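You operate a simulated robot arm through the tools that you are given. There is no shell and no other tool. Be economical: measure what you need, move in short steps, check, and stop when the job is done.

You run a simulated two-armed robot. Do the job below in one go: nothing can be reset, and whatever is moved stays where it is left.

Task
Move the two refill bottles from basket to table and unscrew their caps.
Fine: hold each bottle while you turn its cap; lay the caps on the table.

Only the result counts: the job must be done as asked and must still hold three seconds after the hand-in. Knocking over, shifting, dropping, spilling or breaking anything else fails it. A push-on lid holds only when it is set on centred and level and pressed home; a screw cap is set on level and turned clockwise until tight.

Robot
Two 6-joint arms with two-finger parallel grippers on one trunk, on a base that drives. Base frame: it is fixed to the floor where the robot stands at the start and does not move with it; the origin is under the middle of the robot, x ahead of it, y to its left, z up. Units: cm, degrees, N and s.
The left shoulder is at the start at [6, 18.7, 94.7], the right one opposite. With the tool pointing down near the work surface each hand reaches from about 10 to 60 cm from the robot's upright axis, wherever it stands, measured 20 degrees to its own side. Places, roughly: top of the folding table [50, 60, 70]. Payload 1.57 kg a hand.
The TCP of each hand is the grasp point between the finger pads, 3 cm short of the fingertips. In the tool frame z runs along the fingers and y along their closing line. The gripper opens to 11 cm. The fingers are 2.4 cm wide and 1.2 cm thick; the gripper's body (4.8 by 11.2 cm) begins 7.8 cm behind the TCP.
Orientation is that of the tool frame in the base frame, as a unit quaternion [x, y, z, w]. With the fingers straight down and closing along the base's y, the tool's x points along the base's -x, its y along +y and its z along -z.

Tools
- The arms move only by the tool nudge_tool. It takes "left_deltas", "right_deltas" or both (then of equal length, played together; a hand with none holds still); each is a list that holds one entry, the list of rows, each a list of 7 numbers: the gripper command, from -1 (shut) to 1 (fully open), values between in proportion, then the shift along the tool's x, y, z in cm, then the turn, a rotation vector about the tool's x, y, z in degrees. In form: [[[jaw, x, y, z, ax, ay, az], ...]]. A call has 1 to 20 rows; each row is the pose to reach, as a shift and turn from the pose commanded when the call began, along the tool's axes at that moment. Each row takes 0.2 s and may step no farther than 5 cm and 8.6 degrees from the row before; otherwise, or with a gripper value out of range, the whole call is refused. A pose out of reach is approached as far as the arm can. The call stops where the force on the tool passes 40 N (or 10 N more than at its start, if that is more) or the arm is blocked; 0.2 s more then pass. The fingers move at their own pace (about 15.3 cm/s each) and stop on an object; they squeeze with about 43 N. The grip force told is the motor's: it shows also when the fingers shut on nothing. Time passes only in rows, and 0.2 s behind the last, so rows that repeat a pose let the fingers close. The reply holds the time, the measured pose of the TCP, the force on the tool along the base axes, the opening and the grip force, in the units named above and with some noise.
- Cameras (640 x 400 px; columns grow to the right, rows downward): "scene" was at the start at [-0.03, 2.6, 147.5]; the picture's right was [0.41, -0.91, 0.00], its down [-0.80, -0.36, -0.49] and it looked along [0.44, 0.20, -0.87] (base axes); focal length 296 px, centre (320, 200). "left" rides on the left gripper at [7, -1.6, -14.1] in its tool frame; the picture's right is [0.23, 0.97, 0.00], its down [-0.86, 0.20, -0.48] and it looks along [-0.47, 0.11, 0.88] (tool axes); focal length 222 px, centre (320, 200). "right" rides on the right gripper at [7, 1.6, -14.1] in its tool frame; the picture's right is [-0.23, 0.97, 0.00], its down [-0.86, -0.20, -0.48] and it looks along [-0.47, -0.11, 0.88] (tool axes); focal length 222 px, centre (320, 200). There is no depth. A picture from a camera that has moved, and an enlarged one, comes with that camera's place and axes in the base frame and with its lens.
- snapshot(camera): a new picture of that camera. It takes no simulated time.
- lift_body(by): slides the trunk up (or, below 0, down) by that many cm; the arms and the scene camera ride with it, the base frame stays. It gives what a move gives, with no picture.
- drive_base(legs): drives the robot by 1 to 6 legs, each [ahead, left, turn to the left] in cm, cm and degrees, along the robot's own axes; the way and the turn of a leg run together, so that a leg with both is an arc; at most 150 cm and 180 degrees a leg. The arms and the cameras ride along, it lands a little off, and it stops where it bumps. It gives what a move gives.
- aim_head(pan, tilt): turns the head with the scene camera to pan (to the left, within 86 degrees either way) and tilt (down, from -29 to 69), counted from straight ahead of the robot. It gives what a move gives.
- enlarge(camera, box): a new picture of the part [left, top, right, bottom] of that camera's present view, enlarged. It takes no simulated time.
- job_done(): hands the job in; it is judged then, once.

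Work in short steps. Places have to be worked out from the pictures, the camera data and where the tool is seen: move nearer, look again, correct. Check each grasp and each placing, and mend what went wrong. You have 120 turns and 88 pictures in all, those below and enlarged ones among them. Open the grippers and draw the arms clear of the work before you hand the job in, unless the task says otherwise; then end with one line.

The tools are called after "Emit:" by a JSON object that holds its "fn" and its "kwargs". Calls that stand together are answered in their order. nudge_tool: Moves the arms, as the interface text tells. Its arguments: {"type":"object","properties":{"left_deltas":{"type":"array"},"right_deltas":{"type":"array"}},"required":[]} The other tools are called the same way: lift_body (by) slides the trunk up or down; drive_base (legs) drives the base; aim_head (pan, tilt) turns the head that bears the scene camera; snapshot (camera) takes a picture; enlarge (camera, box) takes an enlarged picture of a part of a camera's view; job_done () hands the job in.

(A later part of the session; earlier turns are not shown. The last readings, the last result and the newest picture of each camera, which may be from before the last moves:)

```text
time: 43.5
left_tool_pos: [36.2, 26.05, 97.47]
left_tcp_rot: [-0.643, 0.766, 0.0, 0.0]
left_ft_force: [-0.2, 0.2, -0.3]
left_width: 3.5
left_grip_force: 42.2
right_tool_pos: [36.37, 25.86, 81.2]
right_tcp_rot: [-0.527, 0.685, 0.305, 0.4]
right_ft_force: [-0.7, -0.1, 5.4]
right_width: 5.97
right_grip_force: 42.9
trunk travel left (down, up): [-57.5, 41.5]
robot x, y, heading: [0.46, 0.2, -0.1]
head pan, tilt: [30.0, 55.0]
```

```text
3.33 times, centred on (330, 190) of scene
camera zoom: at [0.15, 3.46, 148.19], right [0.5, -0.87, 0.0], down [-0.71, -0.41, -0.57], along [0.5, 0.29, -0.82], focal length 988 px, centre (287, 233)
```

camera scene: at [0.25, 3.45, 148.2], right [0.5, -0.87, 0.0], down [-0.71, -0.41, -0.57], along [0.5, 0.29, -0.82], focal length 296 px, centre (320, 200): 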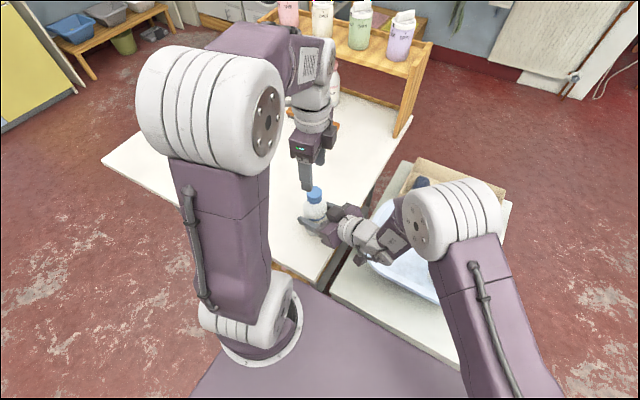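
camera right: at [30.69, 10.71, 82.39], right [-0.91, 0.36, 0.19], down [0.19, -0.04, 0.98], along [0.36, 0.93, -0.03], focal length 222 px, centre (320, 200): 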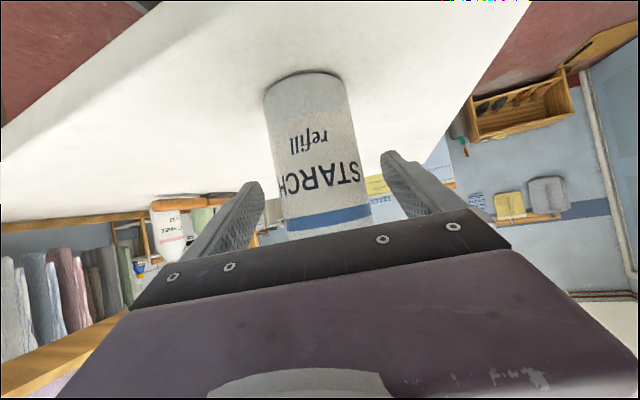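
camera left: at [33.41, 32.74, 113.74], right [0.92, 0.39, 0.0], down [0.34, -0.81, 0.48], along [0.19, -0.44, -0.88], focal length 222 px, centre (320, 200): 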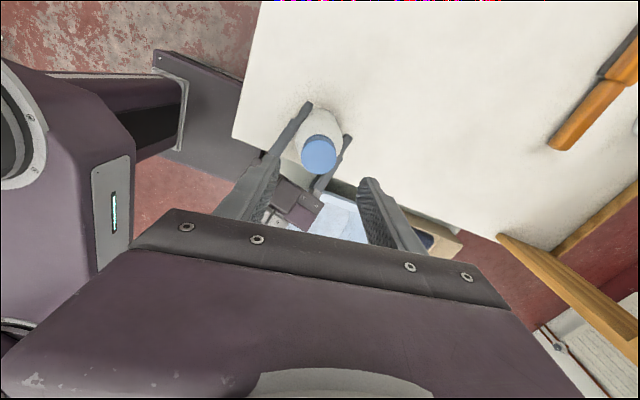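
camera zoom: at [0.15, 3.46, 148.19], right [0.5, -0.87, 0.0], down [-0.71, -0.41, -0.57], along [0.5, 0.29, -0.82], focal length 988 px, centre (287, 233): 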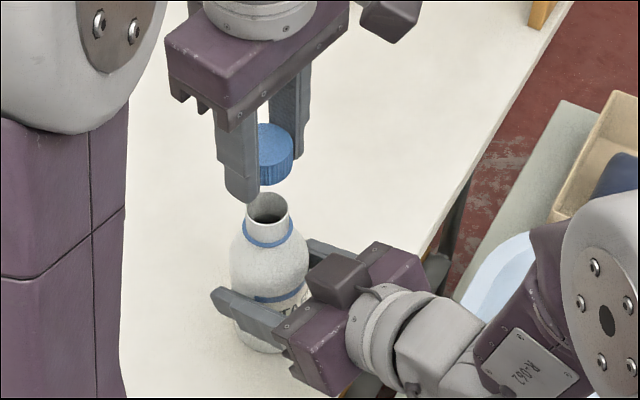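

The cap is off and the bottle's mouth is open. I'll carry the cap to a free spot on the table around [38, 42] and lower it toward the surface.

Emit:
{"fn": "nudge_tool", "kwargs": {"left_deltas": [[[-1, -3.2, 0.2, 0, 0, 0, 8], [-1, -6.4, 0.4, 0, 0, 0, 16], [-1, -9.6, 0.6, 0, 0, 0, 24], [-1, -12.8, 0.8, 1, 0, 0, 32], [-1, -16.07, 1.0, 3, 0, 0, 40], [-1, -16.07, 1.0, 7, 0, 0, 48], [-1, -16.07, 1.0, 11, 0, 0, 56], [-1, -16.07, 1.0, 15, 0, 0, 64], [-1, -16.07, 1.0, 17, 0, 0, 72], [-1, -16.07, 1.0, 18.5, 0, 0, 80]]]}}

Emit:
{"fn": "snapshot", "kwargs": {"camera": "scene"}}

Emit:
{"fn": "snapshot", "kwargs": {"camera": "left"}}

```text
time: 45.7
left_tool_pos: [37.92, 42.08, 78.92]
left_tcp_rot: [0.002, 1.0, 0.0, 0.0]
left_ft_force: [0.9, 0.6, -0.5]
left_width: 3.47
left_grip_force: 42.0
right_tool_pos: [36.25, 25.87, 81.1]
right_tcp_rot: [-0.527, 0.685, 0.306, 0.4]
right_ft_force: [1.0, 1.0, 4.4]
right_width: 5.98
right_grip_force: 43.9
trunk travel left (down, up): [-57.5, 41.5]
robot x, y, heading: [-0.08, 0.19, -0.0]
head pan, tilt: [30.0, 55.0]
```

```text
56 pictures are left
camera scene: at [0.2, 3.49, 148.2], right [0.5, -0.87, 0.0], down [-0.71, -0.41, -0.57], along [0.5, 0.29, -0.82], focal length 296 px, centre (320, 200)
```

scene: 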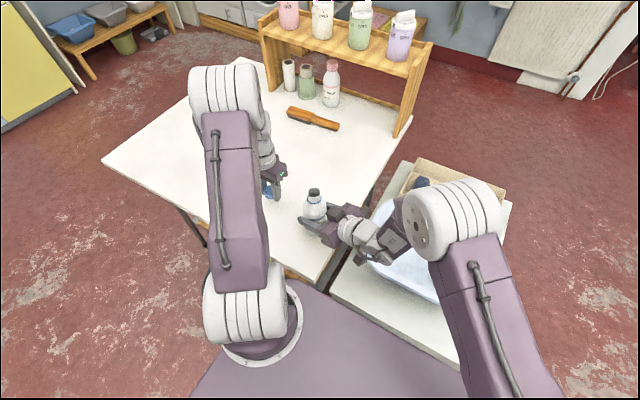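

```text
55 pictures are left
camera left: at [30.78, 40.52, 93.08], right [-0.22, 0.97, 0.0], down [0.86, 0.2, 0.48], along [0.47, 0.11, -0.88], focal length 222 px, centre (320, 200)
```

left: 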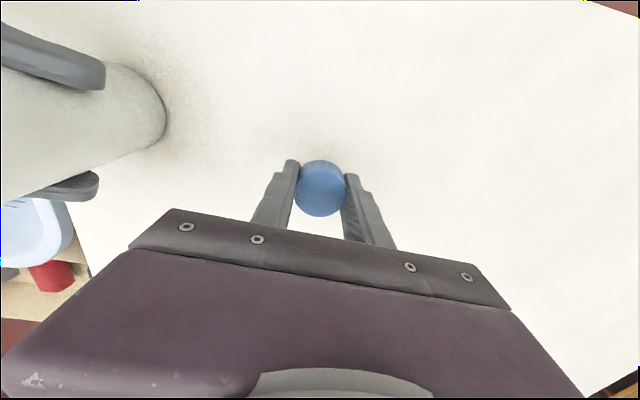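

The table here is clear. I'll lower in fine steps until contact.

Emit:
{"fn": "nudge_tool", "kwargs": {"left_deltas": [[[-1, 0, 0, 0.5, 0, 0, 0], [-1, 0, 0, 1, 0, 0, 0], [-1, 0, 0, 1.2, 0, 0, 0], [-1, 0, 0, 1.4, 0, 0, 0], [-1, 0, 0, 1.6, 0, 0, 0], [-1, 0, 0, 1.8, 0, 0, 0], [-1, 0, 0, 2.0, 0, 0, 0], [-1, 0, 0, 2.2, 0, 0, 0], [-1, 0, 0, 2.4, 0, 0, 0], [-1, 0, 0, 2.6, 0, 0, 0], [-1, 0, 0, 2.8, 0, 0, 0], [-1, 0, 0, 3.0, 0, 0, 0], [-1, 0, 0, 3.2, 0, 0, 0], [-1, 0, 0, 3.4, 0, 0, 0], [-1, 0, 0, 3.6, 0, 0, 0], [-1, 0, 0, 3.8, 0, 0, 0]]]}}

```text
time: 47.9
left_tool_pos: [37.97, 41.98, 77.05]
left_tcp_rot: [0.0, 1.0, 0.004, 0.004]
left_ft_force: [-7.4, -5.1, 28.1]
left_width: 3.44
left_grip_force: 41.6
right_tool_pos: [36.06, 25.62, 81.31]
right_tcp_rot: [-0.526, 0.684, 0.306, 0.401]
right_ft_force: [0.0, 0.7, -0.7]
right_width: 5.98
right_grip_force: 43.3
trunk travel left (down, up): [-57.5, 41.5]
robot x, y, heading: [-0.32, 0.29, 0.3]
head pan, tilt: [30.0, 55.0]
stopped in row 10 (left hand): the force on the tool passed its limit (the readings are from after the stop); the commanded pose is now the measured one
```

Contact at TCP z≈77. I'll open and withdraw upward.

Emit:
{"fn": "nudge_tool", "kwargs": {"left_deltas": [[[-0.2, 0, 0, -0.1, 0, 0, 0], [0.2, 0, 0, -0.1, 0, 0, 0], [0.2, 0, 0, -0.1, 0, 0, 0], [0.2, 0, 0, -4, 0, 0, 0], [0.2, 0, 0, -9, 0, 0, 0]]]}}

Emit:
{"fn": "snapshot", "kwargs": {"camera": "left"}}

Emit:
{"fn": "enlarge", "kwargs": {"camera": "scene", "box": [220, 110, 420, 260]}}

```text
time: 49.1
left_tool_pos: [37.81, 42.09, 85.78]
left_tcp_rot: [0.0, 1.0, 0.002, 0.003]
left_ft_force: [0.0, 0.5, 0.6]
left_width: 6.63
left_grip_force: 0.0
right_tool_pos: [36.15, 25.8, 81.09]
right_tcp_rot: [-0.526, 0.685, 0.306, 0.401]
right_ft_force: [-2.3, -2.2, 8.3]
right_width: 6.0
right_grip_force: 42.8
trunk travel left (down, up): [-57.5, 41.5]
robot x, y, heading: [-0.08, -0.1, -0.0]
head pan, tilt: [30.0, 55.0]
```

```text
54 pictures are left
camera left: at [30.72, 40.48, 99.77], right [-0.23, 0.97, 0.0], down [0.85, 0.2, 0.48], along [0.47, 0.11, -0.88], focal length 222 px, centre (320, 200)
```

left: 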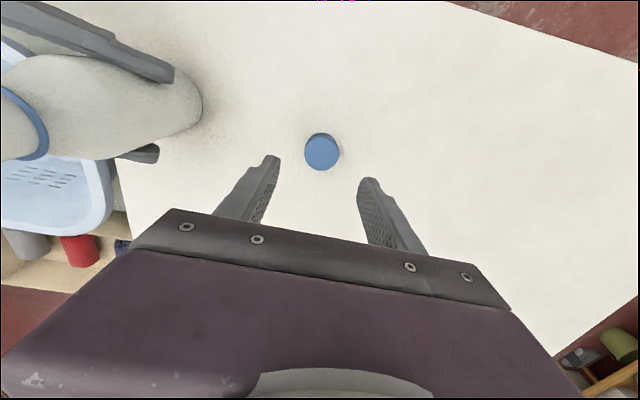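

```text
2.67 times, centred on (320, 185) of scene
camera zoom: at [0.09, 3.36, 148.18], right [0.5, -0.87, 0.0], down [-0.71, -0.41, -0.57], along [0.5, 0.29, -0.82], focal length 790 px, centre (320, 240)
```

zoom: 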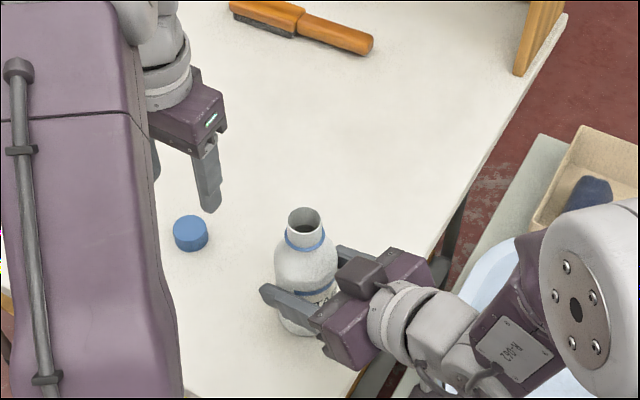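

The cap lies flat on the table. Now the right hand releases the open bottle and backs away while the left hand retreats.

Emit:
{"fn": "nudge_tool", "kwargs": {"right_deltas": [[[0.0, 0, 0, 0, 0, 0, 0], [0.5, 0, 0, 0, 0, 0, 0], [0.6, 0, 0, 0, 0, 0, 0], [0.6, 0, 0, -3, 0, 0, 0], [0.6, 0, 0, -7, 0, 0, 0], [0.6, 0, 0, -11, 0, 0, 0]]], "left_deltas": [[[0.2, 0, 0, -3, 0, 0, 0], [0.2, 0, 0, -6, 0, 0, 0], [0.2, 2, 1, -9, 0, 0, 0], [0.2, 4, 2, -12, 0, 0, 0], [0.2, 6, 4, -14, 0, 0, 0], [0.2, 9, 5, -15, 0, 0, 0]]]}}

Emit:
{"fn": "snapshot", "kwargs": {"camera": "scene"}}

```text
time: 50.5
left_tool_pos: [28.89, 47.17, 100.71]
left_tcp_rot: [0.0, 1.0, 0.002, 0.003]
left_ft_force: [-0.4, -0.6, 1.1]
left_width: 6.6
left_grip_force: 0.1
right_tool_pos: [34.92, 17.07, 87.74]
right_tcp_rot: [-0.528, 0.687, 0.307, 0.395]
right_ft_force: [0.4, -0.3, 1.0]
right_width: 8.8
right_grip_force: 0.1
right hand out of reach, approached as far as the arm can: row 4, 5, 6
trunk travel left (down, up): [-57.5, 41.5]
robot x, y, heading: [0.03, -0.22, -0.2]
head pan, tilt: [30.0, 55.0]
```

```text
52 pictures are left
camera scene: at [0.01, 3.34, 148.2], right [0.5, -0.87, 0.0], down [-0.71, -0.41, -0.57], along [0.5, 0.29, -0.82], focal length 296 px, centre (320, 200)
```

scene: 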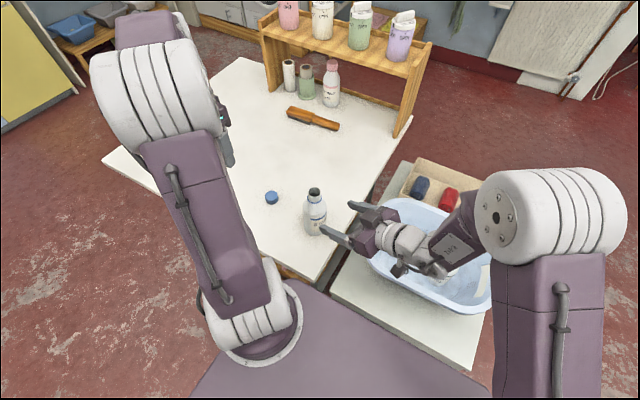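

Bottle and cap sit well on the table. Next I raise the right hand and pitch it back to 25° before going for the green bottle.

Emit:
{"fn": "nudge_tool", "kwargs": {"right_deltas": [[[0.6, -0.5, -1.4, -2, 0, 7, 0], [0.6, -1.0, -2.8, -4, 0, 14, 0], [0.6, -1.6, -4.3, -6, 0, 21, 0], [0.6, -2.1, -5.7, -8, 0, 28, 0], [0.6, -2.65, -7.2, -10.1, 0, 35, 0]]]}}

```text
time: 51.7
left_tool_pos: [29.16, 47.41, 100.59]
left_tcp_rot: [0.0, 1.0, 0.001, 0.002]
left_ft_force: [-0.2, -0.4, 0.3]
left_width: 6.61
left_grip_force: 0.0
right_tool_pos: [40.25, 8.36, 94.96]
right_tcp_rot: [-0.594, 0.774, 0.132, 0.175]
right_ft_force: [1.2, 0.0, 0.2]
right_width: 8.83
right_grip_force: 0.0
trunk travel left (down, up): [-57.5, 41.5]
robot x, y, heading: [0.27, -0.2, -0.2]
head pan, tilt: [30.0, 55.0]
```

Emit:
{"fn": "nudge_tool", "kwargs": {"right_deltas": [[[0.6, 2.45, -0.81, 0.83, 3.17, 0, 6.8], [0.6, 4.89, -1.61, 1.66, 6.34, 0, 13.6], [0.6, 7.34, -2.42, 2.49, 9.51, 0, 20.4], [0.6, 9.79, -3.22, 3.32, 12.68, 0, 27.2], [0.6, 12.2, -4.03, 4.15, 15.85, 0, 34], [0.6, 14.7, -4.84, 4.98, 19.02, 0, 40.8], [0.6, 17.1, -5.64, 5.81, 22.19, 0, 47.6], [0.6, 19.6, -6.45, 6.64, 25.36, 0, 54.4], [0.6, 22.0, -7.25, 7.47, 28.53, 0, 61.2], [0.6, 24.47, -8.06, 8.3, 31.7, 0, 68]]]}}

Emit:
{"fn": "snapshot", "kwargs": {"camera": "right"}}

Emit:
{"fn": "snapshot", "kwargs": {"camera": "left"}}

```text
time: 53.9
left_tool_pos: [29.11, 47.26, 100.54]
left_tcp_rot: [0.0, 1.0, 0.002, 0.002]
left_ft_force: [-0.4, 0.0, -0.3]
left_width: 6.63
left_grip_force: 0.1
right_tool_pos: [40.97, -18.42, 76.77]
right_tcp_rot: [-0.018, 0.983, 0.053, 0.177]
right_ft_force: [0.3, 0.6, -1.0]
right_width: 8.8
right_grip_force: 0.1
right hand out of reach, approached as far as the arm can: row 8, 9, 10
trunk travel left (down, up): [-57.5, 41.5]
robot x, y, heading: [-0.03, 0.37, -0.0]
head pan, tilt: [30.0, 55.0]
```

```text
51 pictures are left
camera right: at [29.63, -18.43, 87.65], right [0.16, 0.97, 0.17], down [0.65, -0.24, 0.73], along [0.75, 0.0, -0.67], focal length 222 px, centre (320, 200)
```

right: 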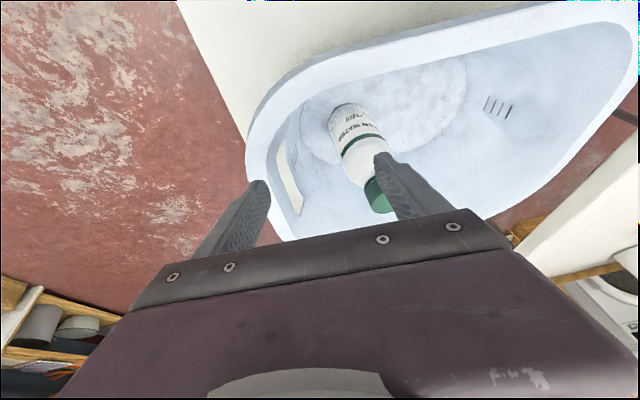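

```text
50 pictures are left
camera left: at [21.95, 45.7, 114.67], right [-0.23, 0.97, 0.0], down [0.85, 0.2, 0.48], along [0.47, 0.11, -0.88], focal length 222 px, centre (320, 200)
```

left: 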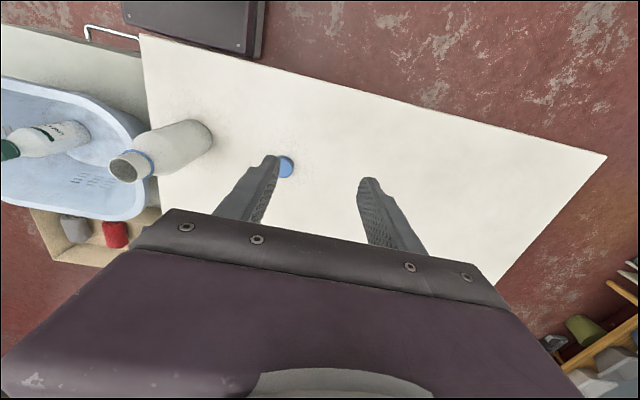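

The green pre-grasp is too near the right shoulder (the arm stopped short and off-angle). Raising the trunk puts the shoulders higher above the work and should unfold the arm; I'll lift 18 cm.

Emit:
{"fn": "lift_body", "kwargs": {"by": 18}}

```text
time: 55.9
left_tool_pos: [28.94, 47.45, 118.64]
left_tcp_rot: [0.0, 1.0, 0.002, 0.003]
left_ft_force: [0.0, -0.2, 0.4]
left_width: 6.57
left_grip_force: 0.1
right_tool_pos: [40.96, -18.34, 94.66]
right_tcp_rot: [-0.019, 0.983, 0.053, 0.177]
right_ft_force: [0.4, 0.4, 0.1]
right_width: 8.8
right_grip_force: 0.1
trunk travel left (down, up): [-75.5, 23.5]
robot x, y, heading: [0.22, 0.06, 0.0]
head pan, tilt: [30.0, 55.0]
```

Emit:
{"fn": "nudge_tool", "kwargs": {"right_deltas": [[[0.6, 0.3, 1.4, 2.6, 1.6, -1.1, 0.2], [0.6, 0.6, 2.8, 5.3, 3.2, -2.2, 0.4], [0.6, 0.9, 4.2, 7.9, 4.8, -3.3, 0.6], [0.6, 1.17, 5.53, 10.56, 6.4, -4.5, 0.8]]]}}

Emit:
{"fn": "snapshot", "kwargs": {"camera": "right"}}

```text
time: 56.9
left_tool_pos: [29.2, 47.3, 118.42]
left_tcp_rot: [-0.001, 1.0, 0.001, 0.003]
left_ft_force: [0.2, 0.4, -1.2]
left_width: 6.59
left_grip_force: 0.1
right_tool_pos: [44.29, -17.1, 89.67]
right_tcp_rot: [-0.012, 0.98, 0.044, 0.194]
right_ft_force: [-0.2, -0.2, 0.1]
right_width: 8.81
right_grip_force: 0.1
right hand out of reach, approached as far as the arm can: row 2, 3, 4
trunk travel left (down, up): [-75.5, 23.5]
robot x, y, heading: [-0.29, -0.12, 0.3]
head pan, tilt: [30.0, 55.0]
```

```text
49 pictures are left
camera right: at [32.7, -16.94, 100.42], right [0.17, 0.97, 0.16], down [0.62, -0.24, 0.75], along [0.77, -0.03, -0.64], focal length 222 px, centre (320, 200)
```

right: 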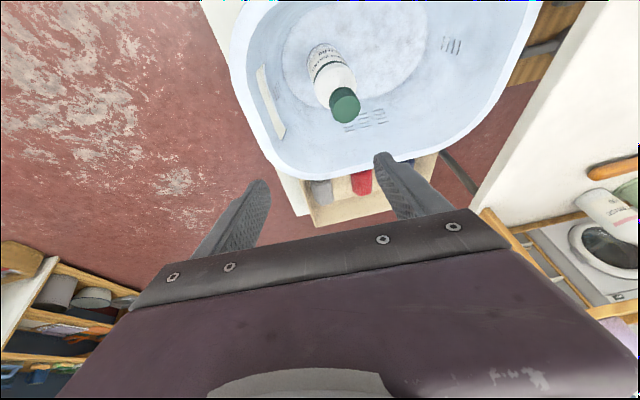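

The arm seems stuck against some limit. Let me look at its configuration.

Emit:
{"fn": "aim_head", "kwargs": {"pan": 0, "tilt": 55}}

Emit:
{"fn": "snapshot", "kwargs": {"camera": "scene"}}

```text
time: 57.8
left_tool_pos: [29.12, 47.36, 118.55]
left_tcp_rot: [0.0, 1.0, 0.001, 0.002]
left_ft_force: [0.4, 0.2, -0.6]
left_width: 6.61
left_grip_force: 0.0
right_tool_pos: [44.26, -17.17, 89.9]
right_tcp_rot: [-0.011, 0.98, 0.043, 0.193]
right_ft_force: [-0.1, -0.6, -0.1]
right_width: 8.8
right_grip_force: 0.2
trunk travel left (down, up): [-75.5, 23.5]
robot x, y, heading: [0.1, 0.06, 0.2]
head pan, tilt: [0.0, 55.0]
```

```text
48 pictures are left
camera scene: at [1.18, -0.09, 166.2], right [0.0, -1.0, 0.0], down [-0.82, 0.0, -0.57], along [0.57, 0.0, -0.82], focal length 296 px, centre (320, 200)
```

scene: 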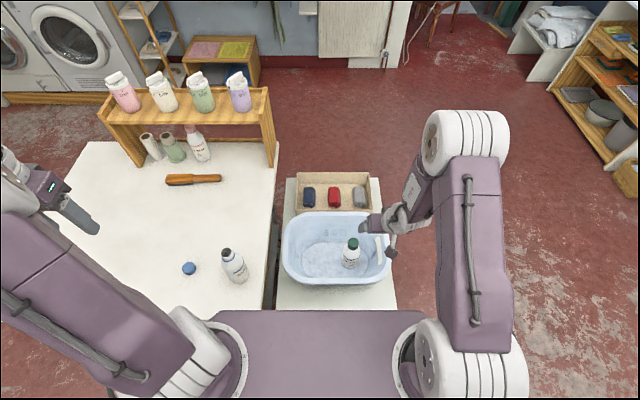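

I'll raise the right hand and return it to straight down, a configuration known to work, and see whether it follows exactly.

Emit:
{"fn": "nudge_tool", "kwargs": {"right_deltas": [[[0.6, -0.4, 0, -2.5, 0.6, 2.8, 0.2], [0.6, -0.8, 1, -5, 1.2, 5.6, 0.3], [0.6, -1.2, 2, -7.5, 1.8, 8.4, 0.5], [0.6, -1.6, 3.5, -10, 2.4, 11.2, 0.7], [0.6, -2, 5, -12, 3, 14, 0.8], [0.6, -2.3, 6.5, -14, 3.7, 16.8, 1], [0.6, -2.5, 7.5, -15.5, 4.3, 19.6, 1.2], [0.6, -2.7, 8.5, -16.6, 4.9, 22.3, 1.3]]]}}

```text
time: 59.6
left_tool_pos: [29.13, 47.34, 118.6]
left_tcp_rot: [0.0, 1.0, 0.002, 0.002]
left_ft_force: [0.1, 0.3, -0.6]
left_width: 6.58
left_grip_force: 0.1
right_tool_pos: [40.44, -10.53, 107.03]
right_tcp_rot: [-0.001, 1.0, 0.001, 0.0]
right_ft_force: [0.0, 0.6, -0.7]
right_width: 8.8
right_grip_force: 0.1
right hand out of reach, approached as far as the arm can: row 3, 4
trunk travel left (down, up): [-75.5, 23.5]
robot x, y, heading: [-0.51, 0.2, -0.1]
head pan, tilt: [0.0, 55.0]
```

Straight down works again. Now I'll descend toward the green bottle, adding the pitch gradually.

Emit:
{"fn": "nudge_tool", "kwargs": {"right_deltas": [[[0.6, -0.3, -0.1, 3, 0, 0, 0], [0.6, -0.6, -0.3, 6, 0, 0, 0], [0.6, -0.9, -0.5, 9, 0, -4, 0], [0.6, -1.3, -0.7, 12, 0, -8, 0], [0.6, -1.7, -0.9, 15, 0, -12, 0], [0.6, -2.1, -1.1, 18, 0, -16, 0], [0.6, -2.5, -1.2, 20, 0, -20, 0], [0.6, -2.8, -1.2, 22, 0, -25, 0]]]}}

Emit:
{"fn": "snapshot", "kwargs": {"camera": "right"}}

```text
time: 61.4
left_tool_pos: [29.25, 47.18, 118.55]
left_tcp_rot: [0.001, 1.0, 0.002, 0.002]
left_ft_force: [0.7, 0.4, 0.6]
left_width: 6.61
left_grip_force: 0.0
right_tool_pos: [46.97, -14.38, 85.83]
right_tcp_rot: [-0.006, 0.978, -0.019, 0.207]
right_ft_force: [0.0, 0.6, 0.0]
right_width: 8.8
right_grip_force: 0.1
right hand out of reach, approached as far as the arm can: row 5, 6, 7, 8
trunk travel left (down, up): [-75.5, 23.5]
robot x, y, heading: [-0.18, 0.27, 0.0]
head pan, tilt: [0.0, 55.0]
```

```text
47 pictures are left
camera right: at [35.04, -12.41, 95.91], right [0.2, 0.98, 0.05], down [0.59, -0.17, 0.79], along [0.78, -0.13, -0.61], focal length 222 px, centre (320, 200)
```

right: 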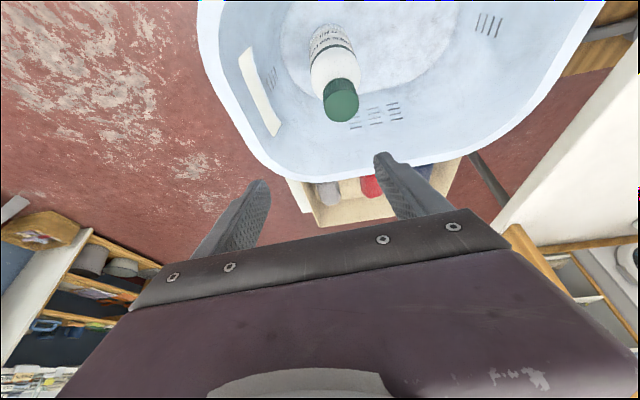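

The hand is simply too close to the shoulder in this pitched pose. I'll lift it clear, and drive the base 8 cm back to gain room (arms stay well above everything).

Emit:
{"fn": "nudge_tool", "kwargs": {"right_deltas": [[[0.6, -1, 0, -2.5, 0, 0, 0], [0.6, -2, 0, -5, 0, 0, 0]]]}}

Emit:
{"fn": "drive_base", "kwargs": {"legs": [[-8, 0, 0]]}}

```text
time: 62.0
left_tool_pos: [29.14, 47.2, 118.6]
left_tcp_rot: [0.0, 1.0, 0.002, 0.003]
left_ft_force: [0.2, -0.1, -0.3]
left_width: 6.6
left_grip_force: 0.0
right_tool_pos: [47.06, -14.04, 91.82]
right_tcp_rot: [-0.001, 0.977, -0.005, 0.214]
right_ft_force: [0.0, 0.5, -0.2]
right_width: 8.8
right_grip_force: 0.0
right hand out of reach, approached as far as the arm can: row 1, 2
trunk travel left (down, up): [-75.5, 23.5]
robot x, y, heading: [0.38, -0.29, -0.2]
head pan, tilt: [0.0, 55.0]
```

```text
time: 63.1
left_tool_pos: [21.25, 47.31, 118.6]
left_tcp_rot: [0.0, 1.0, 0.002, 0.002]
left_ft_force: [0.1, -1.1, 0.1]
left_width: 6.59
left_grip_force: 0.0
right_tool_pos: [39.31, -13.89, 91.71]
right_tcp_rot: [-0.001, 0.977, -0.006, 0.215]
right_ft_force: [-0.4, -1.2, 0.3]
right_width: 8.78
right_grip_force: 0.0
trunk travel left (down, up): [-75.5, 23.5]
robot x, y, heading: [-8.02, 0.14, 0.0]
head pan, tilt: [0.0, 55.0]
```

Emit:
{"fn": "nudge_tool", "kwargs": {"right_deltas": [[[0.6, 0.6, 0.6, 3.6, 0, 0, 0], [0.6, 1.2, 1.1, 7.2, 0, 0, 0], [0.6, 1.9, 1.7, 10.9, 0, 0, 0], [0.6, 2.47, 2.2, 14.5, 0, 0, 0]]]}}

Emit:
{"fn": "snapshot", "kwargs": {"camera": "right"}}

Emit:
{"fn": "snapshot", "kwargs": {"camera": "scene"}}

```text
time: 64.1
left_tool_pos: [21.31, 47.26, 118.6]
left_tcp_rot: [0.0, 1.0, 0.002, 0.002]
left_ft_force: [-0.2, 0.4, -0.2]
left_width: 6.59
left_grip_force: 0.2
right_tool_pos: [42.98, -12.03, 77.59]
right_tcp_rot: [0.0, 0.977, -0.008, 0.214]
right_ft_force: [-0.8, 0.4, -0.1]
right_width: 8.82
right_grip_force: 0.1
right hand out of reach, approached as far as the arm can: row 1, 2
trunk travel left (down, up): [-75.5, 23.5]
robot x, y, heading: [-8.2, 0.01, 0.1]
head pan, tilt: [0.0, 55.0]
```

```text
46 pictures are left
camera right: at [30.82, -10.29, 87.53], right [0.21, 0.97, 0.08], down [0.58, -0.19, 0.79], along [0.79, -0.12, -0.6], focal length 222 px, centre (320, 200)
```

right: 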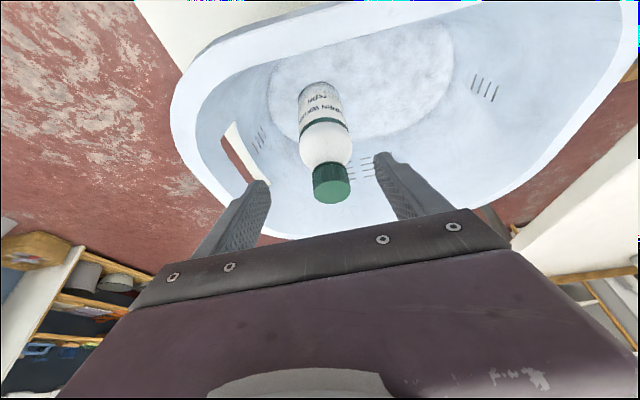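

```text
45 pictures are left
camera scene: at [-6.58, -0.08, 166.2], right [0.0, -1.0, 0.0], down [-0.82, 0.0, -0.57], along [0.57, 0.0, -0.82], focal length 296 px, centre (320, 200)
```

scene: 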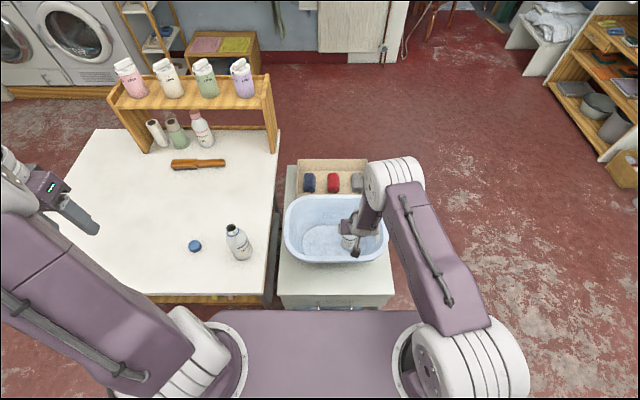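

The pose is now exact, and the green cap works out at [48.3, -11.5, 73.3]. Sliding in and closing.

Emit:
{"fn": "nudge_tool", "kwargs": {"right_deltas": [[[0.6, 0, 0.5, 3, 0, 0, 0], [0.6, 0, 0.5, 6, 0, 0, 0], [0.6, 0, 0.5, 9, 0, 0, 0], [0.6, 0, 0.5, 11, 0, 0, 0], [0.6, -0.1, 0.5, 12.3, 0, 0, 0], [-1, -0.1, 0.5, 12.3, 0, 0, 0], [-1, -0.1, 0.5, 12.3, 0, 0, 0], [-1, -0.1, 0.5, 12.3, 0, 0, 0]]]}}

Emit:
{"fn": "snapshot", "kwargs": {"camera": "right"}}

```text
time: 65.9
left_tool_pos: [20.94, 47.26, 118.56]
left_tcp_rot: [0.001, 1.0, 0.002, 0.004]
left_ft_force: [-0.1, -0.1, -0.1]
left_width: 6.6
left_grip_force: 0.0
right_tool_pos: [48.53, -11.75, 67.1]
right_tcp_rot: [0.0, 0.975, -0.005, 0.221]
right_ft_force: [-4.4, -3.6, 23.5]
right_width: 6.01
right_grip_force: 42.5
right hand out of reach, approached as far as the arm can: row 4, 5, 6
trunk travel left (down, up): [-75.5, 23.5]
robot x, y, heading: [-7.85, -0.07, -0.4]
head pan, tilt: [0.0, 55.0]
stopped in row 8 (right hand): the force on the tool passed its limit (the readings are from after the stop); the commanded pose is now the measured one
```

```text
44 pictures are left
camera right: at [36.31, -10.06, 76.95], right [0.21, 0.97, 0.09], down [0.57, -0.19, 0.8], along [0.8, -0.12, -0.59], focal length 222 px, centre (320, 200)
```

right: 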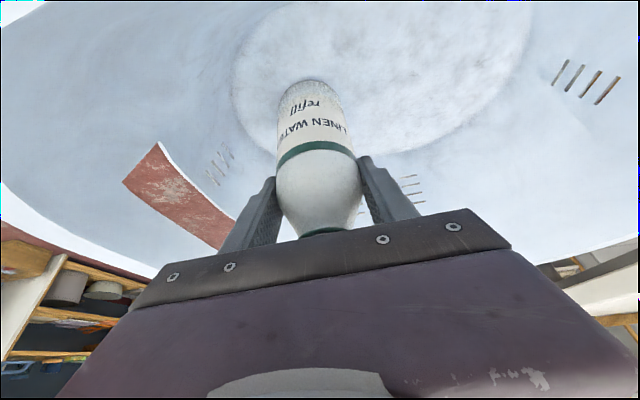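

Gripped (6.01 cm). Lifting straight up 21 cm.

Emit:
{"fn": "nudge_tool", "kwargs": {"right_deltas": [[[-1, -0.42, 0, -0.91, 0, 0, 0], [-1, -1.69, 0, -3.62, 0, 0, 0], [-1, -3.38, 0, -7.25, 0, 0, 0], [-1, -5.08, 0, -10.9, 0, 0, 0], [-1, -6.77, 0, -14.5, 0, 0, 0], [-1, -8.46, 0, -18.1, 0, 0, 0], [-1, -9.3, 0, -19.9, 0, 0, 0]]]}}

Emit:
{"fn": "snapshot", "kwargs": {"camera": "scene"}}

Emit:
{"fn": "snapshot", "kwargs": {"camera": "right"}}

```text
time: 67.5
left_tool_pos: [21.07, 47.31, 118.61]
left_tcp_rot: [0.001, 1.0, 0.001, 0.003]
left_ft_force: [-0.1, -0.1, 0.3]
left_width: 6.6
left_grip_force: 0.1
right_tool_pos: [48.35, -11.6, 88.76]
right_tcp_rot: [-0.001, 0.976, -0.005, 0.217]
right_ft_force: [0.0, -0.3, -0.9]
right_width: 6.01
right_grip_force: 42.8
trunk travel left (down, up): [-75.5, 23.5]
robot x, y, heading: [-8.11, -0.28, -0.1]
head pan, tilt: [0.0, 55.0]
```

```text
43 pictures are left
camera scene: at [-6.85, -0.13, 166.19], right [0.0, -1.0, 0.0], down [-0.82, 0.0, -0.57], along [0.57, 0.0, -0.82], focal length 296 px, centre (320, 200)
```

scene: 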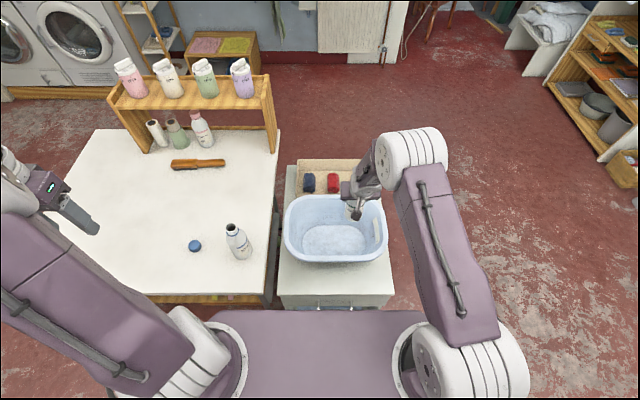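

```text
42 pictures are left
camera right: at [36.25, -9.86, 98.69], right [0.21, 0.97, 0.09], down [0.57, -0.19, 0.8], along [0.79, -0.12, -0.6], focal length 222 px, centre (320, 200)
```

right: 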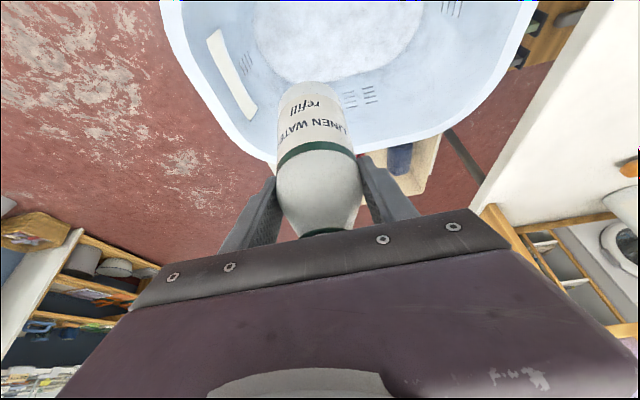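

The green bottle is out of the basket. I'll drive 8 cm forward again, back to the first standing place, with the bottle held high.

Emit:
{"fn": "drive_base", "kwargs": {"legs": [[8, 0, 0]]}}

```text
time: 68.6
left_tool_pos: [28.7, 47.3, 118.65]
left_tcp_rot: [0.001, 1.0, 0.002, 0.003]
left_ft_force: [-0.1, 0.6, -0.7]
left_width: 6.58
left_grip_force: 0.0
right_tool_pos: [56.08, -11.48, 88.81]
right_tcp_rot: [0.0, 0.976, -0.006, 0.218]
right_ft_force: [0.2, 0.8, -0.8]
right_width: 6.0
right_grip_force: 43.1
trunk travel left (down, up): [-75.5, 23.5]
robot x, y, heading: [-0.29, 0.05, 0.1]
head pan, tilt: [0.0, 55.0]
```

Now I swing the green bottle over the table to about [47, 24], yawing 75° to the left.

Emit:
{"fn": "nudge_tool", "kwargs": {"right_deltas": [[[-1, 0.72, 3.23, -0.41, -2.88, 0, -6.18], [-1, 1.45, 6.45, -0.82, -5.76, 0, -12.36], [-1, 2.17, 9.68, -1.23, -8.65, 0, -18.55], [-1, 2.89, 12.91, -1.64, -11.53, 0, -24.73], [-1, 3.61, 16.14, -2.05, -14.41, 0, -30.91], [-1, 4.34, 19.36, -2.45, -17.29, 0, -37.09], [-1, 5.06, 22.59, -2.86, -20.17, 0, -43.27], [-1, 5.78, 25.82, -3.27, -23.05, 0, -49.45], [-1, 6.5, 29.05, -3.68, -25.94, 0, -55.64], [-1, 7.23, 32.27, -4.09, -28.82, 0, -61.82], [-1, 7.95, 35.5, -4.5, -31.7, 0, -68]]]}}

Emit:
{"fn": "aim_head", "kwargs": {"pan": 25, "tilt": 55}}

Emit:
{"fn": "snapshot", "kwargs": {"camera": "scene"}}

Emit:
{"fn": "snapshot", "kwargs": {"camera": "right"}}

```text
time: 71.0
left_tool_pos: [29.09, 47.37, 118.46]
left_tcp_rot: [0.001, 1.0, 0.002, 0.003]
left_ft_force: [0.5, 0.4, 0.3]
left_width: 6.59
left_grip_force: 0.1
right_tool_pos: [47.25, 23.87, 89.11]
right_tcp_rot: [-0.596, 0.775, 0.127, 0.169]
right_ft_force: [1.1, -0.3, -0.2]
right_width: 6.02
right_grip_force: 43.5
trunk travel left (down, up): [-75.5, 23.5]
robot x, y, heading: [-0.49, -0.34, -0.2]
head pan, tilt: [0.0, 55.0]
```

```text
time: 71.9
left_tool_pos: [28.92, 47.14, 118.66]
left_tcp_rot: [0.001, 1.0, 0.001, 0.002]
left_ft_force: [-1.1, -0.6, 0.2]
left_width: 6.59
left_grip_force: 0.0
right_tool_pos: [47.1, 23.86, 89.06]
right_tcp_rot: [-0.595, 0.776, 0.126, 0.169]
right_ft_force: [-0.7, 0.3, -0.3]
right_width: 6.0
right_grip_force: 43.1
trunk travel left (down, up): [-75.5, 23.5]
robot x, y, heading: [-0.14, -0.02, -0.1]
head pan, tilt: [25.0, 55.0]
```

```text
41 pictures are left
camera scene: at [0.34, 2.9, 166.2], right [0.42, -0.91, 0.0], down [-0.74, -0.34, -0.57], along [0.52, 0.24, -0.82], focal length 296 px, centre (320, 200)
```

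scene: 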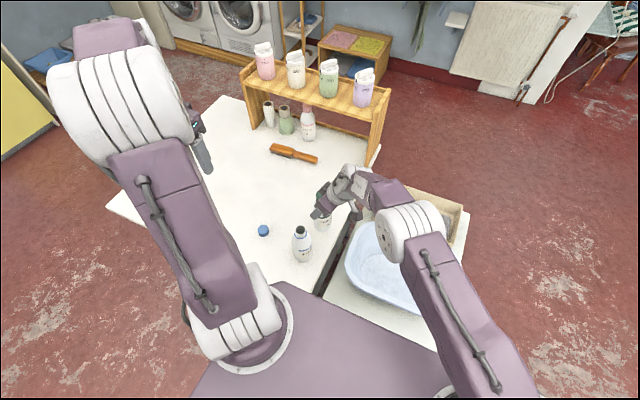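

```text
40 pictures are left
camera right: at [42.56, 12.46, 99.12], right [-0.89, 0.45, 0.09], down [0.34, 0.51, 0.79], along [0.31, 0.73, -0.61], focal length 222 px, centre (320, 200)
```

right: 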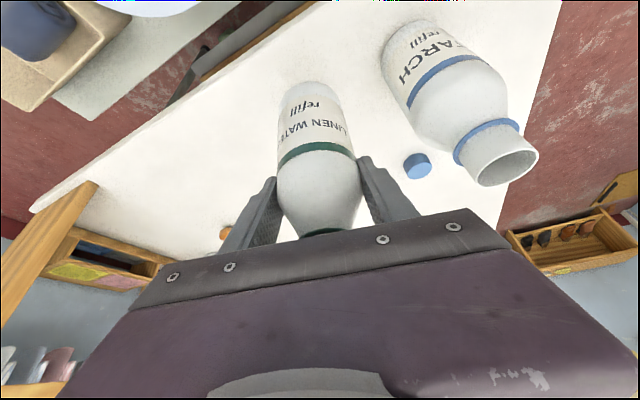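

Well placed beside the first bottle. Lowering in fine steps until it touches.

Emit:
{"fn": "nudge_tool", "kwargs": {"right_deltas": [[[-1, 0.62, 0, 1.37, 0, 0, 0], [-1, 1.24, 0, 2.73, 0, 0, 0], [-1, 1.65, 0, 3.64, 0, 0, 0], [-1, 1.73, 0, 3.83, 0, 0, 0], [-1, 1.81, 0, 4.01, 0, 0, 0], [-1, 1.9, 0, 4.19, 0, 0, 0], [-1, 1.98, 0, 4.37, 0, 0, 0], [-1, 2.06, 0, 4.56, 0, 0, 0], [-1, 2.14, 0, 4.74, 0, 0, 0], [-1, 2.22, 0, 4.92, 0, 0, 0], [-1, 2.31, 0, 5.1, 0, 0, 0], [-1, 2.39, 0, 5.28, 0, 0, 0], [-1, 2.47, 0, 5.47, 0, 0, 0], [-1, 2.55, 0, 5.65, 0, 0, 0], [-1, 2.64, 0, 5.83, 0, 0, 0], [-1, 2.72, 0, 6.0, 0, 0, 0]]]}}

Emit:
{"fn": "snapshot", "kwargs": {"camera": "right"}}

Emit:
{"fn": "enlarge", "kwargs": {"camera": "scene", "box": [230, 160, 390, 270]}}

```text
time: 73.8
left_tool_pos: [29.0, 47.19, 118.75]
left_tcp_rot: [0.001, 1.0, 0.002, 0.003]
left_ft_force: [0.3, 0.0, -0.2]
left_width: 6.59
left_grip_force: 0.1
right_tool_pos: [47.63, 24.14, 84.73]
right_tcp_rot: [-0.593, 0.775, 0.128, 0.177]
right_ft_force: [-6.4, -6.0, 24.3]
right_width: 6.01
right_grip_force: 43.0
trunk travel left (down, up): [-75.5, 23.5]
robot x, y, heading: [-0.05, -0.34, 0.1]
head pan, tilt: [25.0, 55.0]
stopped in row 9 (right hand): the force on the tool passed its limit (the readings are from after the stop); the commanded pose is now the measured one
```

```text
39 pictures are left
camera right: at [42.75, 12.72, 94.52], right [-0.89, 0.46, 0.09], down [0.33, 0.5, 0.8], along [0.32, 0.74, -0.59], focal length 222 px, centre (320, 200)
```

right: 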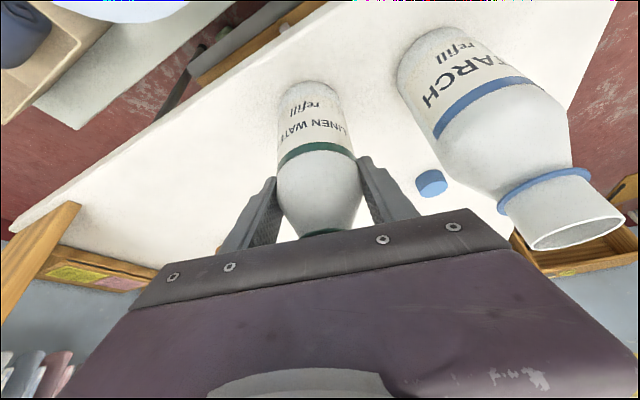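

```text
3.64 times, centred on (310, 215) of scene
camera zoom: at [0.16, 2.82, 166.19], right [0.42, -0.91, 0.0], down [-0.74, -0.34, -0.57], along [0.52, 0.24, -0.82], focal length 1078 px, centre (356, 146)
```

zoom: 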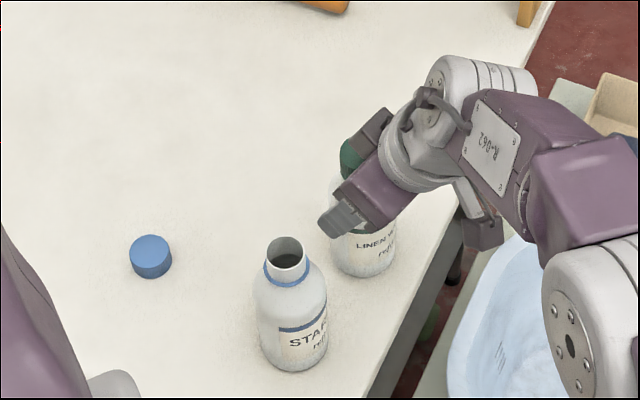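

It's in contact. I'll release, back off, and re-pitch to 60° as before.

Emit:
{"fn": "nudge_tool", "kwargs": {"right_deltas": [[[-0.1, 0, 0, 0, 0, 0, 0], [0.5, 0, 0, 0, 0, 0, 0], [0.6, 0, 0, 0, 0, 0, 0], [0.6, 0, 0, -4, 0, 0, 0], [0.6, 0, 0, -8, 0, 0, 0], [0.6, 0, 0, -12, 0, 0, 0], [0.6, 1.6, 0, -11, 0, -7, 0], [0.6, 3.2, 0, -10, 0, -14, 0], [0.6, 4.9, 0, -9, 0, -21, 0], [0.6, 6.6, 0, -8, 0, -28, 0], [0.6, 8.2, 0, -6.9, 0, -35, 0]]]}}

Emit:
{"fn": "snapshot", "kwargs": {"camera": "right"}}

Emit:
{"fn": "enlarge", "kwargs": {"camera": "scene", "box": [230, 160, 390, 270]}}

```text
time: 76.2
left_tool_pos: [29.0, 47.21, 118.67]
left_tcp_rot: [0.001, 1.0, 0.003, 0.003]
left_ft_force: [0.4, 0.5, 0.0]
left_width: 6.59
left_grip_force: 0.0
right_tool_pos: [44.76, 14.22, 87.11]
right_tcp_rot: [-0.527, 0.688, 0.299, 0.399]
right_ft_force: [-0.8, -0.5, 0.9]
right_width: 8.81
right_grip_force: 0.1
trunk travel left (down, up): [-75.5, 23.5]
robot x, y, heading: [-0.07, 0.02, -0.2]
head pan, tilt: [25.0, 55.0]
```

```text
37 pictures are left
camera right: at [39.3, -0.58, 88.24], right [-0.91, 0.37, 0.19], down [0.19, -0.04, 0.98], along [0.37, 0.93, -0.04], focal length 222 px, centre (320, 200)
```

right: 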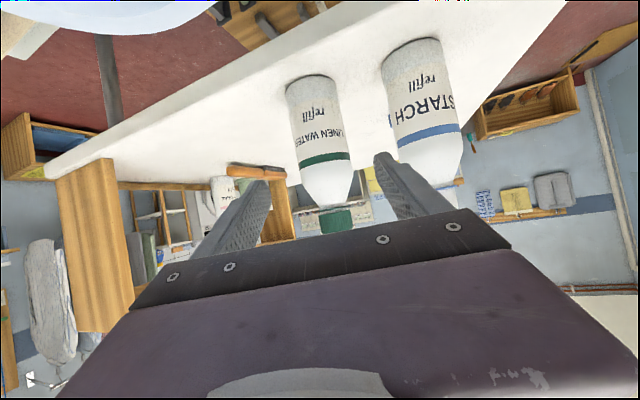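

```text
3.64 times, centred on (310, 215) of scene
camera zoom: at [0.41, 2.82, 166.2], right [0.42, -0.91, 0.0], down [-0.74, -0.34, -0.57], along [0.52, 0.24, -0.82], focal length 1078 px, centre (356, 146)
```

zoom: 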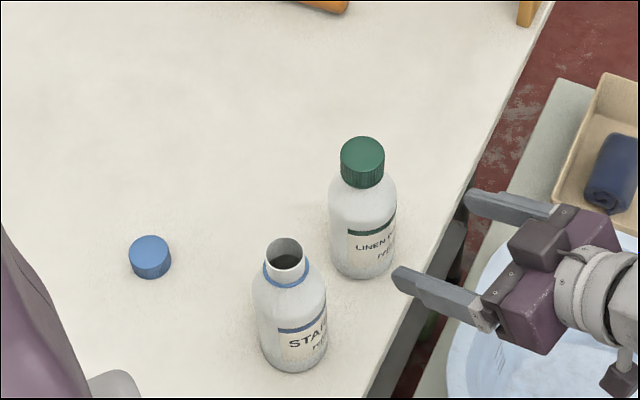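

The green bottle stands upright at about [48, 24.1]. The hand pose is exact this time; I'll advance along the fingers and grip the body.

Emit:
{"fn": "nudge_tool", "kwargs": {"right_deltas": [[[0.6, 0, -0.6, 2, 0, 0, 0], [0.6, 0, -0.6, 5, 0, 0, 0], [0.6, 0, -0.6, 8, 0, 0, 0], [0.6, 0.1, -0.6, 10.5, 0, 0, 0], [0.6, 0.1, -0.6, 11.9, 0, 0, 0], [0.2, 0.1, -0.6, 11.9, 0, 0, 0], [-1, 0.1, -0.6, 11.9, 0, 0, 0], [-1, 0.1, -0.6, 11.9, 0, 0, 0], [-1, 0.1, -0.6, 11.9, 0, 0, 0]]]}}

Emit:
{"fn": "enlarge", "kwargs": {"camera": "scene", "box": [230, 160, 390, 270]}}

```text
time: 78.2
left_tool_pos: [29.01, 47.25, 118.58]
left_tcp_rot: [0.001, 1.0, 0.001, 0.002]
left_ft_force: [0.5, -0.4, -0.1]
left_width: 6.6
left_grip_force: 0.0
right_tool_pos: [47.88, 23.85, 81.27]
right_tcp_rot: [-0.528, 0.687, 0.3, 0.4]
right_ft_force: [-0.2, -0.2, 0.7]
right_width: 6.0
right_grip_force: 43.3
trunk travel left (down, up): [-75.5, 23.5]
robot x, y, heading: [-0.21, -0.07, 0.0]
head pan, tilt: [25.0, 55.0]
```

```text
3.64 times, centred on (310, 215) of scene
camera zoom: at [0.32, 2.91, 166.2], right [0.42, -0.91, 0.0], down [-0.74, -0.35, -0.57], along [0.52, 0.24, -0.82], focal length 1078 px, centre (356, 146)
```

zoom: 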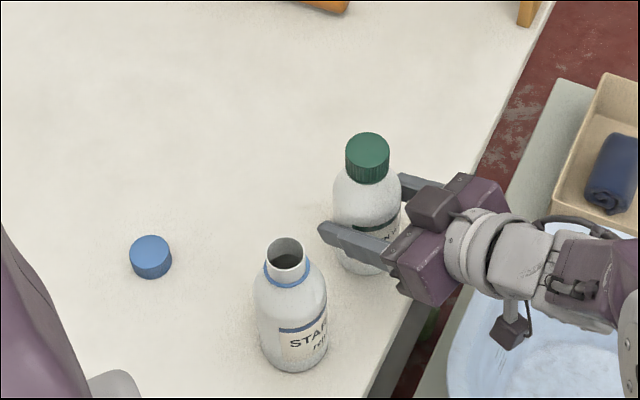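

Held firmly. Now the left hand goes above the green cap, turned +80°.

Emit:
{"fn": "nudge_tool", "kwargs": {"left_deltas": [[[0.2, -1.92, -2.32, 1.86, 0, 0, 8], [0.2, -3.84, -4.64, 3.72, 0, 0, 16], [0.2, -5.76, -6.96, 5.58, 0, 0, 24], [0.2, -7.68, -9.28, 7.44, 0, 0, 32], [0.2, -9.6, -11.6, 9.3, 0, 0, 40], [0.2, -11.52, -13.92, 11.16, 0, 0, 48], [0.2, -13.44, -16.24, 13.02, 0, 0, 56], [0.2, -15.36, -18.56, 14.88, 0, 0, 64], [0.2, -17.28, -20.88, 16.74, 0, 0, 72], [0.2, -19.2, -23.2, 18.6, 0, 0, 80]]]}}

Emit:
{"fn": "snapshot", "kwargs": {"camera": "left"}}

```text
time: 80.5
left_tool_pos: [48.13, 23.89, 100.12]
left_tcp_rot: [0.645, 0.764, 0.004, 0.0]
left_ft_force: [-0.3, -0.1, -1.1]
left_width: 6.61
left_grip_force: 0.0
right_tool_pos: [47.99, 23.77, 81.35]
right_tcp_rot: [-0.528, 0.687, 0.3, 0.398]
right_ft_force: [-0.3, 0.5, 2.0]
right_width: 6.03
right_grip_force: 43.5
trunk travel left (down, up): [-75.5, 23.5]
robot x, y, heading: [-0.1, -0.27, -0.1]
head pan, tilt: [25.0, 55.0]
```

```text
34 pictures are left
camera left: at [45.27, 30.6, 114.18], right [0.92, 0.39, 0.01], down [0.34, -0.81, 0.48], along [0.19, -0.44, -0.88], focal length 222 px, centre (320, 200)
```

left: 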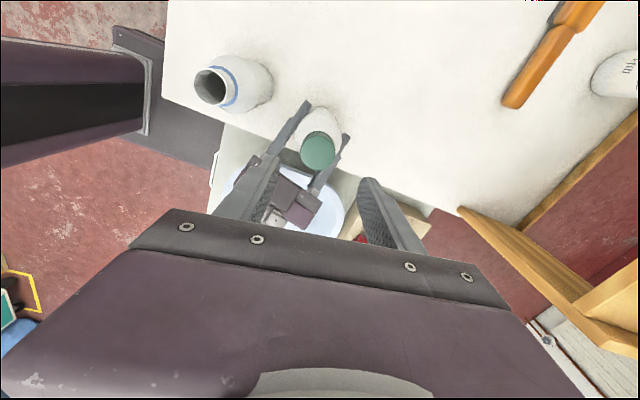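

Aligned as before. Descending onto the green cap and closing.

Emit:
{"fn": "nudge_tool", "kwargs": {"left_deltas": [[[0.2, 0, 0, 3, 0, 0, 0], [0.2, 0, 0, 6, 0, 0, 0], [0.2, 0, 0, 8, 0, 0, 0], [0.2, 0, 0, 9.6, 0, 0, 0], [-1, 0, 0, 9.6, 0, 0, 0], [-1, 0, 0, 9.6, 0, 0, 0], [-1, 0, 0, 9.6, 0, 0, 0]]]}}

Emit:
{"fn": "enlarge", "kwargs": {"camera": "scene", "box": [230, 140, 390, 250]}}

```text
time: 82.0
left_tool_pos: [48.17, 24.07, 90.41]
left_tcp_rot: [0.643, 0.766, 0.001, -0.001]
left_ft_force: [-19.8, -10.6, 8.7]
left_width: 3.67
left_grip_force: 42.7
right_tool_pos: [47.97, 23.77, 81.3]
right_tcp_rot: [-0.527, 0.688, 0.3, 0.399]
right_ft_force: [19.0, 10.5, -8.2]
right_width: 6.02
right_grip_force: 42.8
trunk travel left (down, up): [-75.5, 23.5]
robot x, y, heading: [0.08, -0.08, -0.1]
head pan, tilt: [25.0, 55.0]
```

```text
3.64 times, centred on (310, 195) of scene
camera zoom: at [0.34, 2.91, 166.19], right [0.42, -0.91, 0.0], down [-0.74, -0.35, -0.57], along [0.52, 0.24, -0.82], focal length 1078 px, centre (356, 218)
```

zoom: 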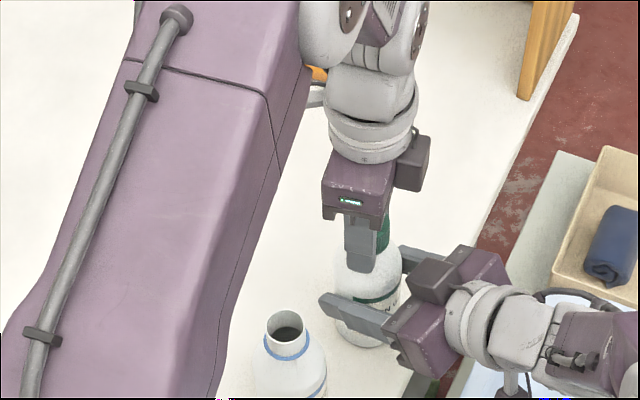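

There's a ~20 N sideways load from slight misalignment, so I'll shift 3 mm toward the cap's side while turning counter-clockwise.

Emit:
{"fn": "nudge_tool", "kwargs": {"left_deltas": [[[-1, 0, -0.25, 0, 0, 0, 0], [-1, 0, -0.25, -0.01, 0, 0, -8.5], [-1, 0, -0.25, -0.02, 0, 0, -17], [-1, 0, -0.25, -0.03, 0, 0, -25.5], [-1, 0, -0.25, -0.04, 0, 0, -34], [-1, 0, -0.25, -0.05, 0, 0, -42.5], [-1, 0, -0.25, -0.06, 0, 0, -51], [-1, 0, -0.25, -0.08, 0, 0, -59.5], [-1, 0, -0.25, -0.1, 0, 0, -68], [-1, 0, -0.25, -0.12, 0, 0, -76.5], [-1, 0, -0.25, -0.14, 0, 0, -85], [-1, 0, -0.25, -0.16, 0, 0, -93.5], [-1, 0, -0.25, -0.18, 0, 0, -102], [-1, 0, -0.25, -0.2, 0, 0, -110.5], [-1, 0, -0.25, -0.22, 0, 0, -119], [-1, 0, -0.25, -0.24, 0, 0, -127.5], [-1, 0, -0.25, -0.26, 0, 0, -136], [-1, 0, -0.25, -0.28, 0, 0, -144.5], [-1, 0, -0.25, -0.3, 0, 0, -153], [-1, 0, -0.25, -0.3, 0, 0, -160]]]}}

```text
time: 86.2
left_tool_pos: [48.1, 24.14, 90.72]
left_tcp_rot: [-0.643, 0.766, 0.0, 0.003]
left_ft_force: [-1.8, 18.9, -5.0]
left_width: 3.54
left_grip_force: 42.6
right_tool_pos: [47.88, 23.83, 81.33]
right_tcp_rot: [-0.528, 0.687, 0.3, 0.399]
right_ft_force: [2.3, -18.0, 7.1]
right_width: 6.03
right_grip_force: 42.7
trunk travel left (down, up): [-75.5, 23.5]
robot x, y, heading: [-0.42, -0.38, -0.3]
head pan, tilt: [25.0, 55.0]
```

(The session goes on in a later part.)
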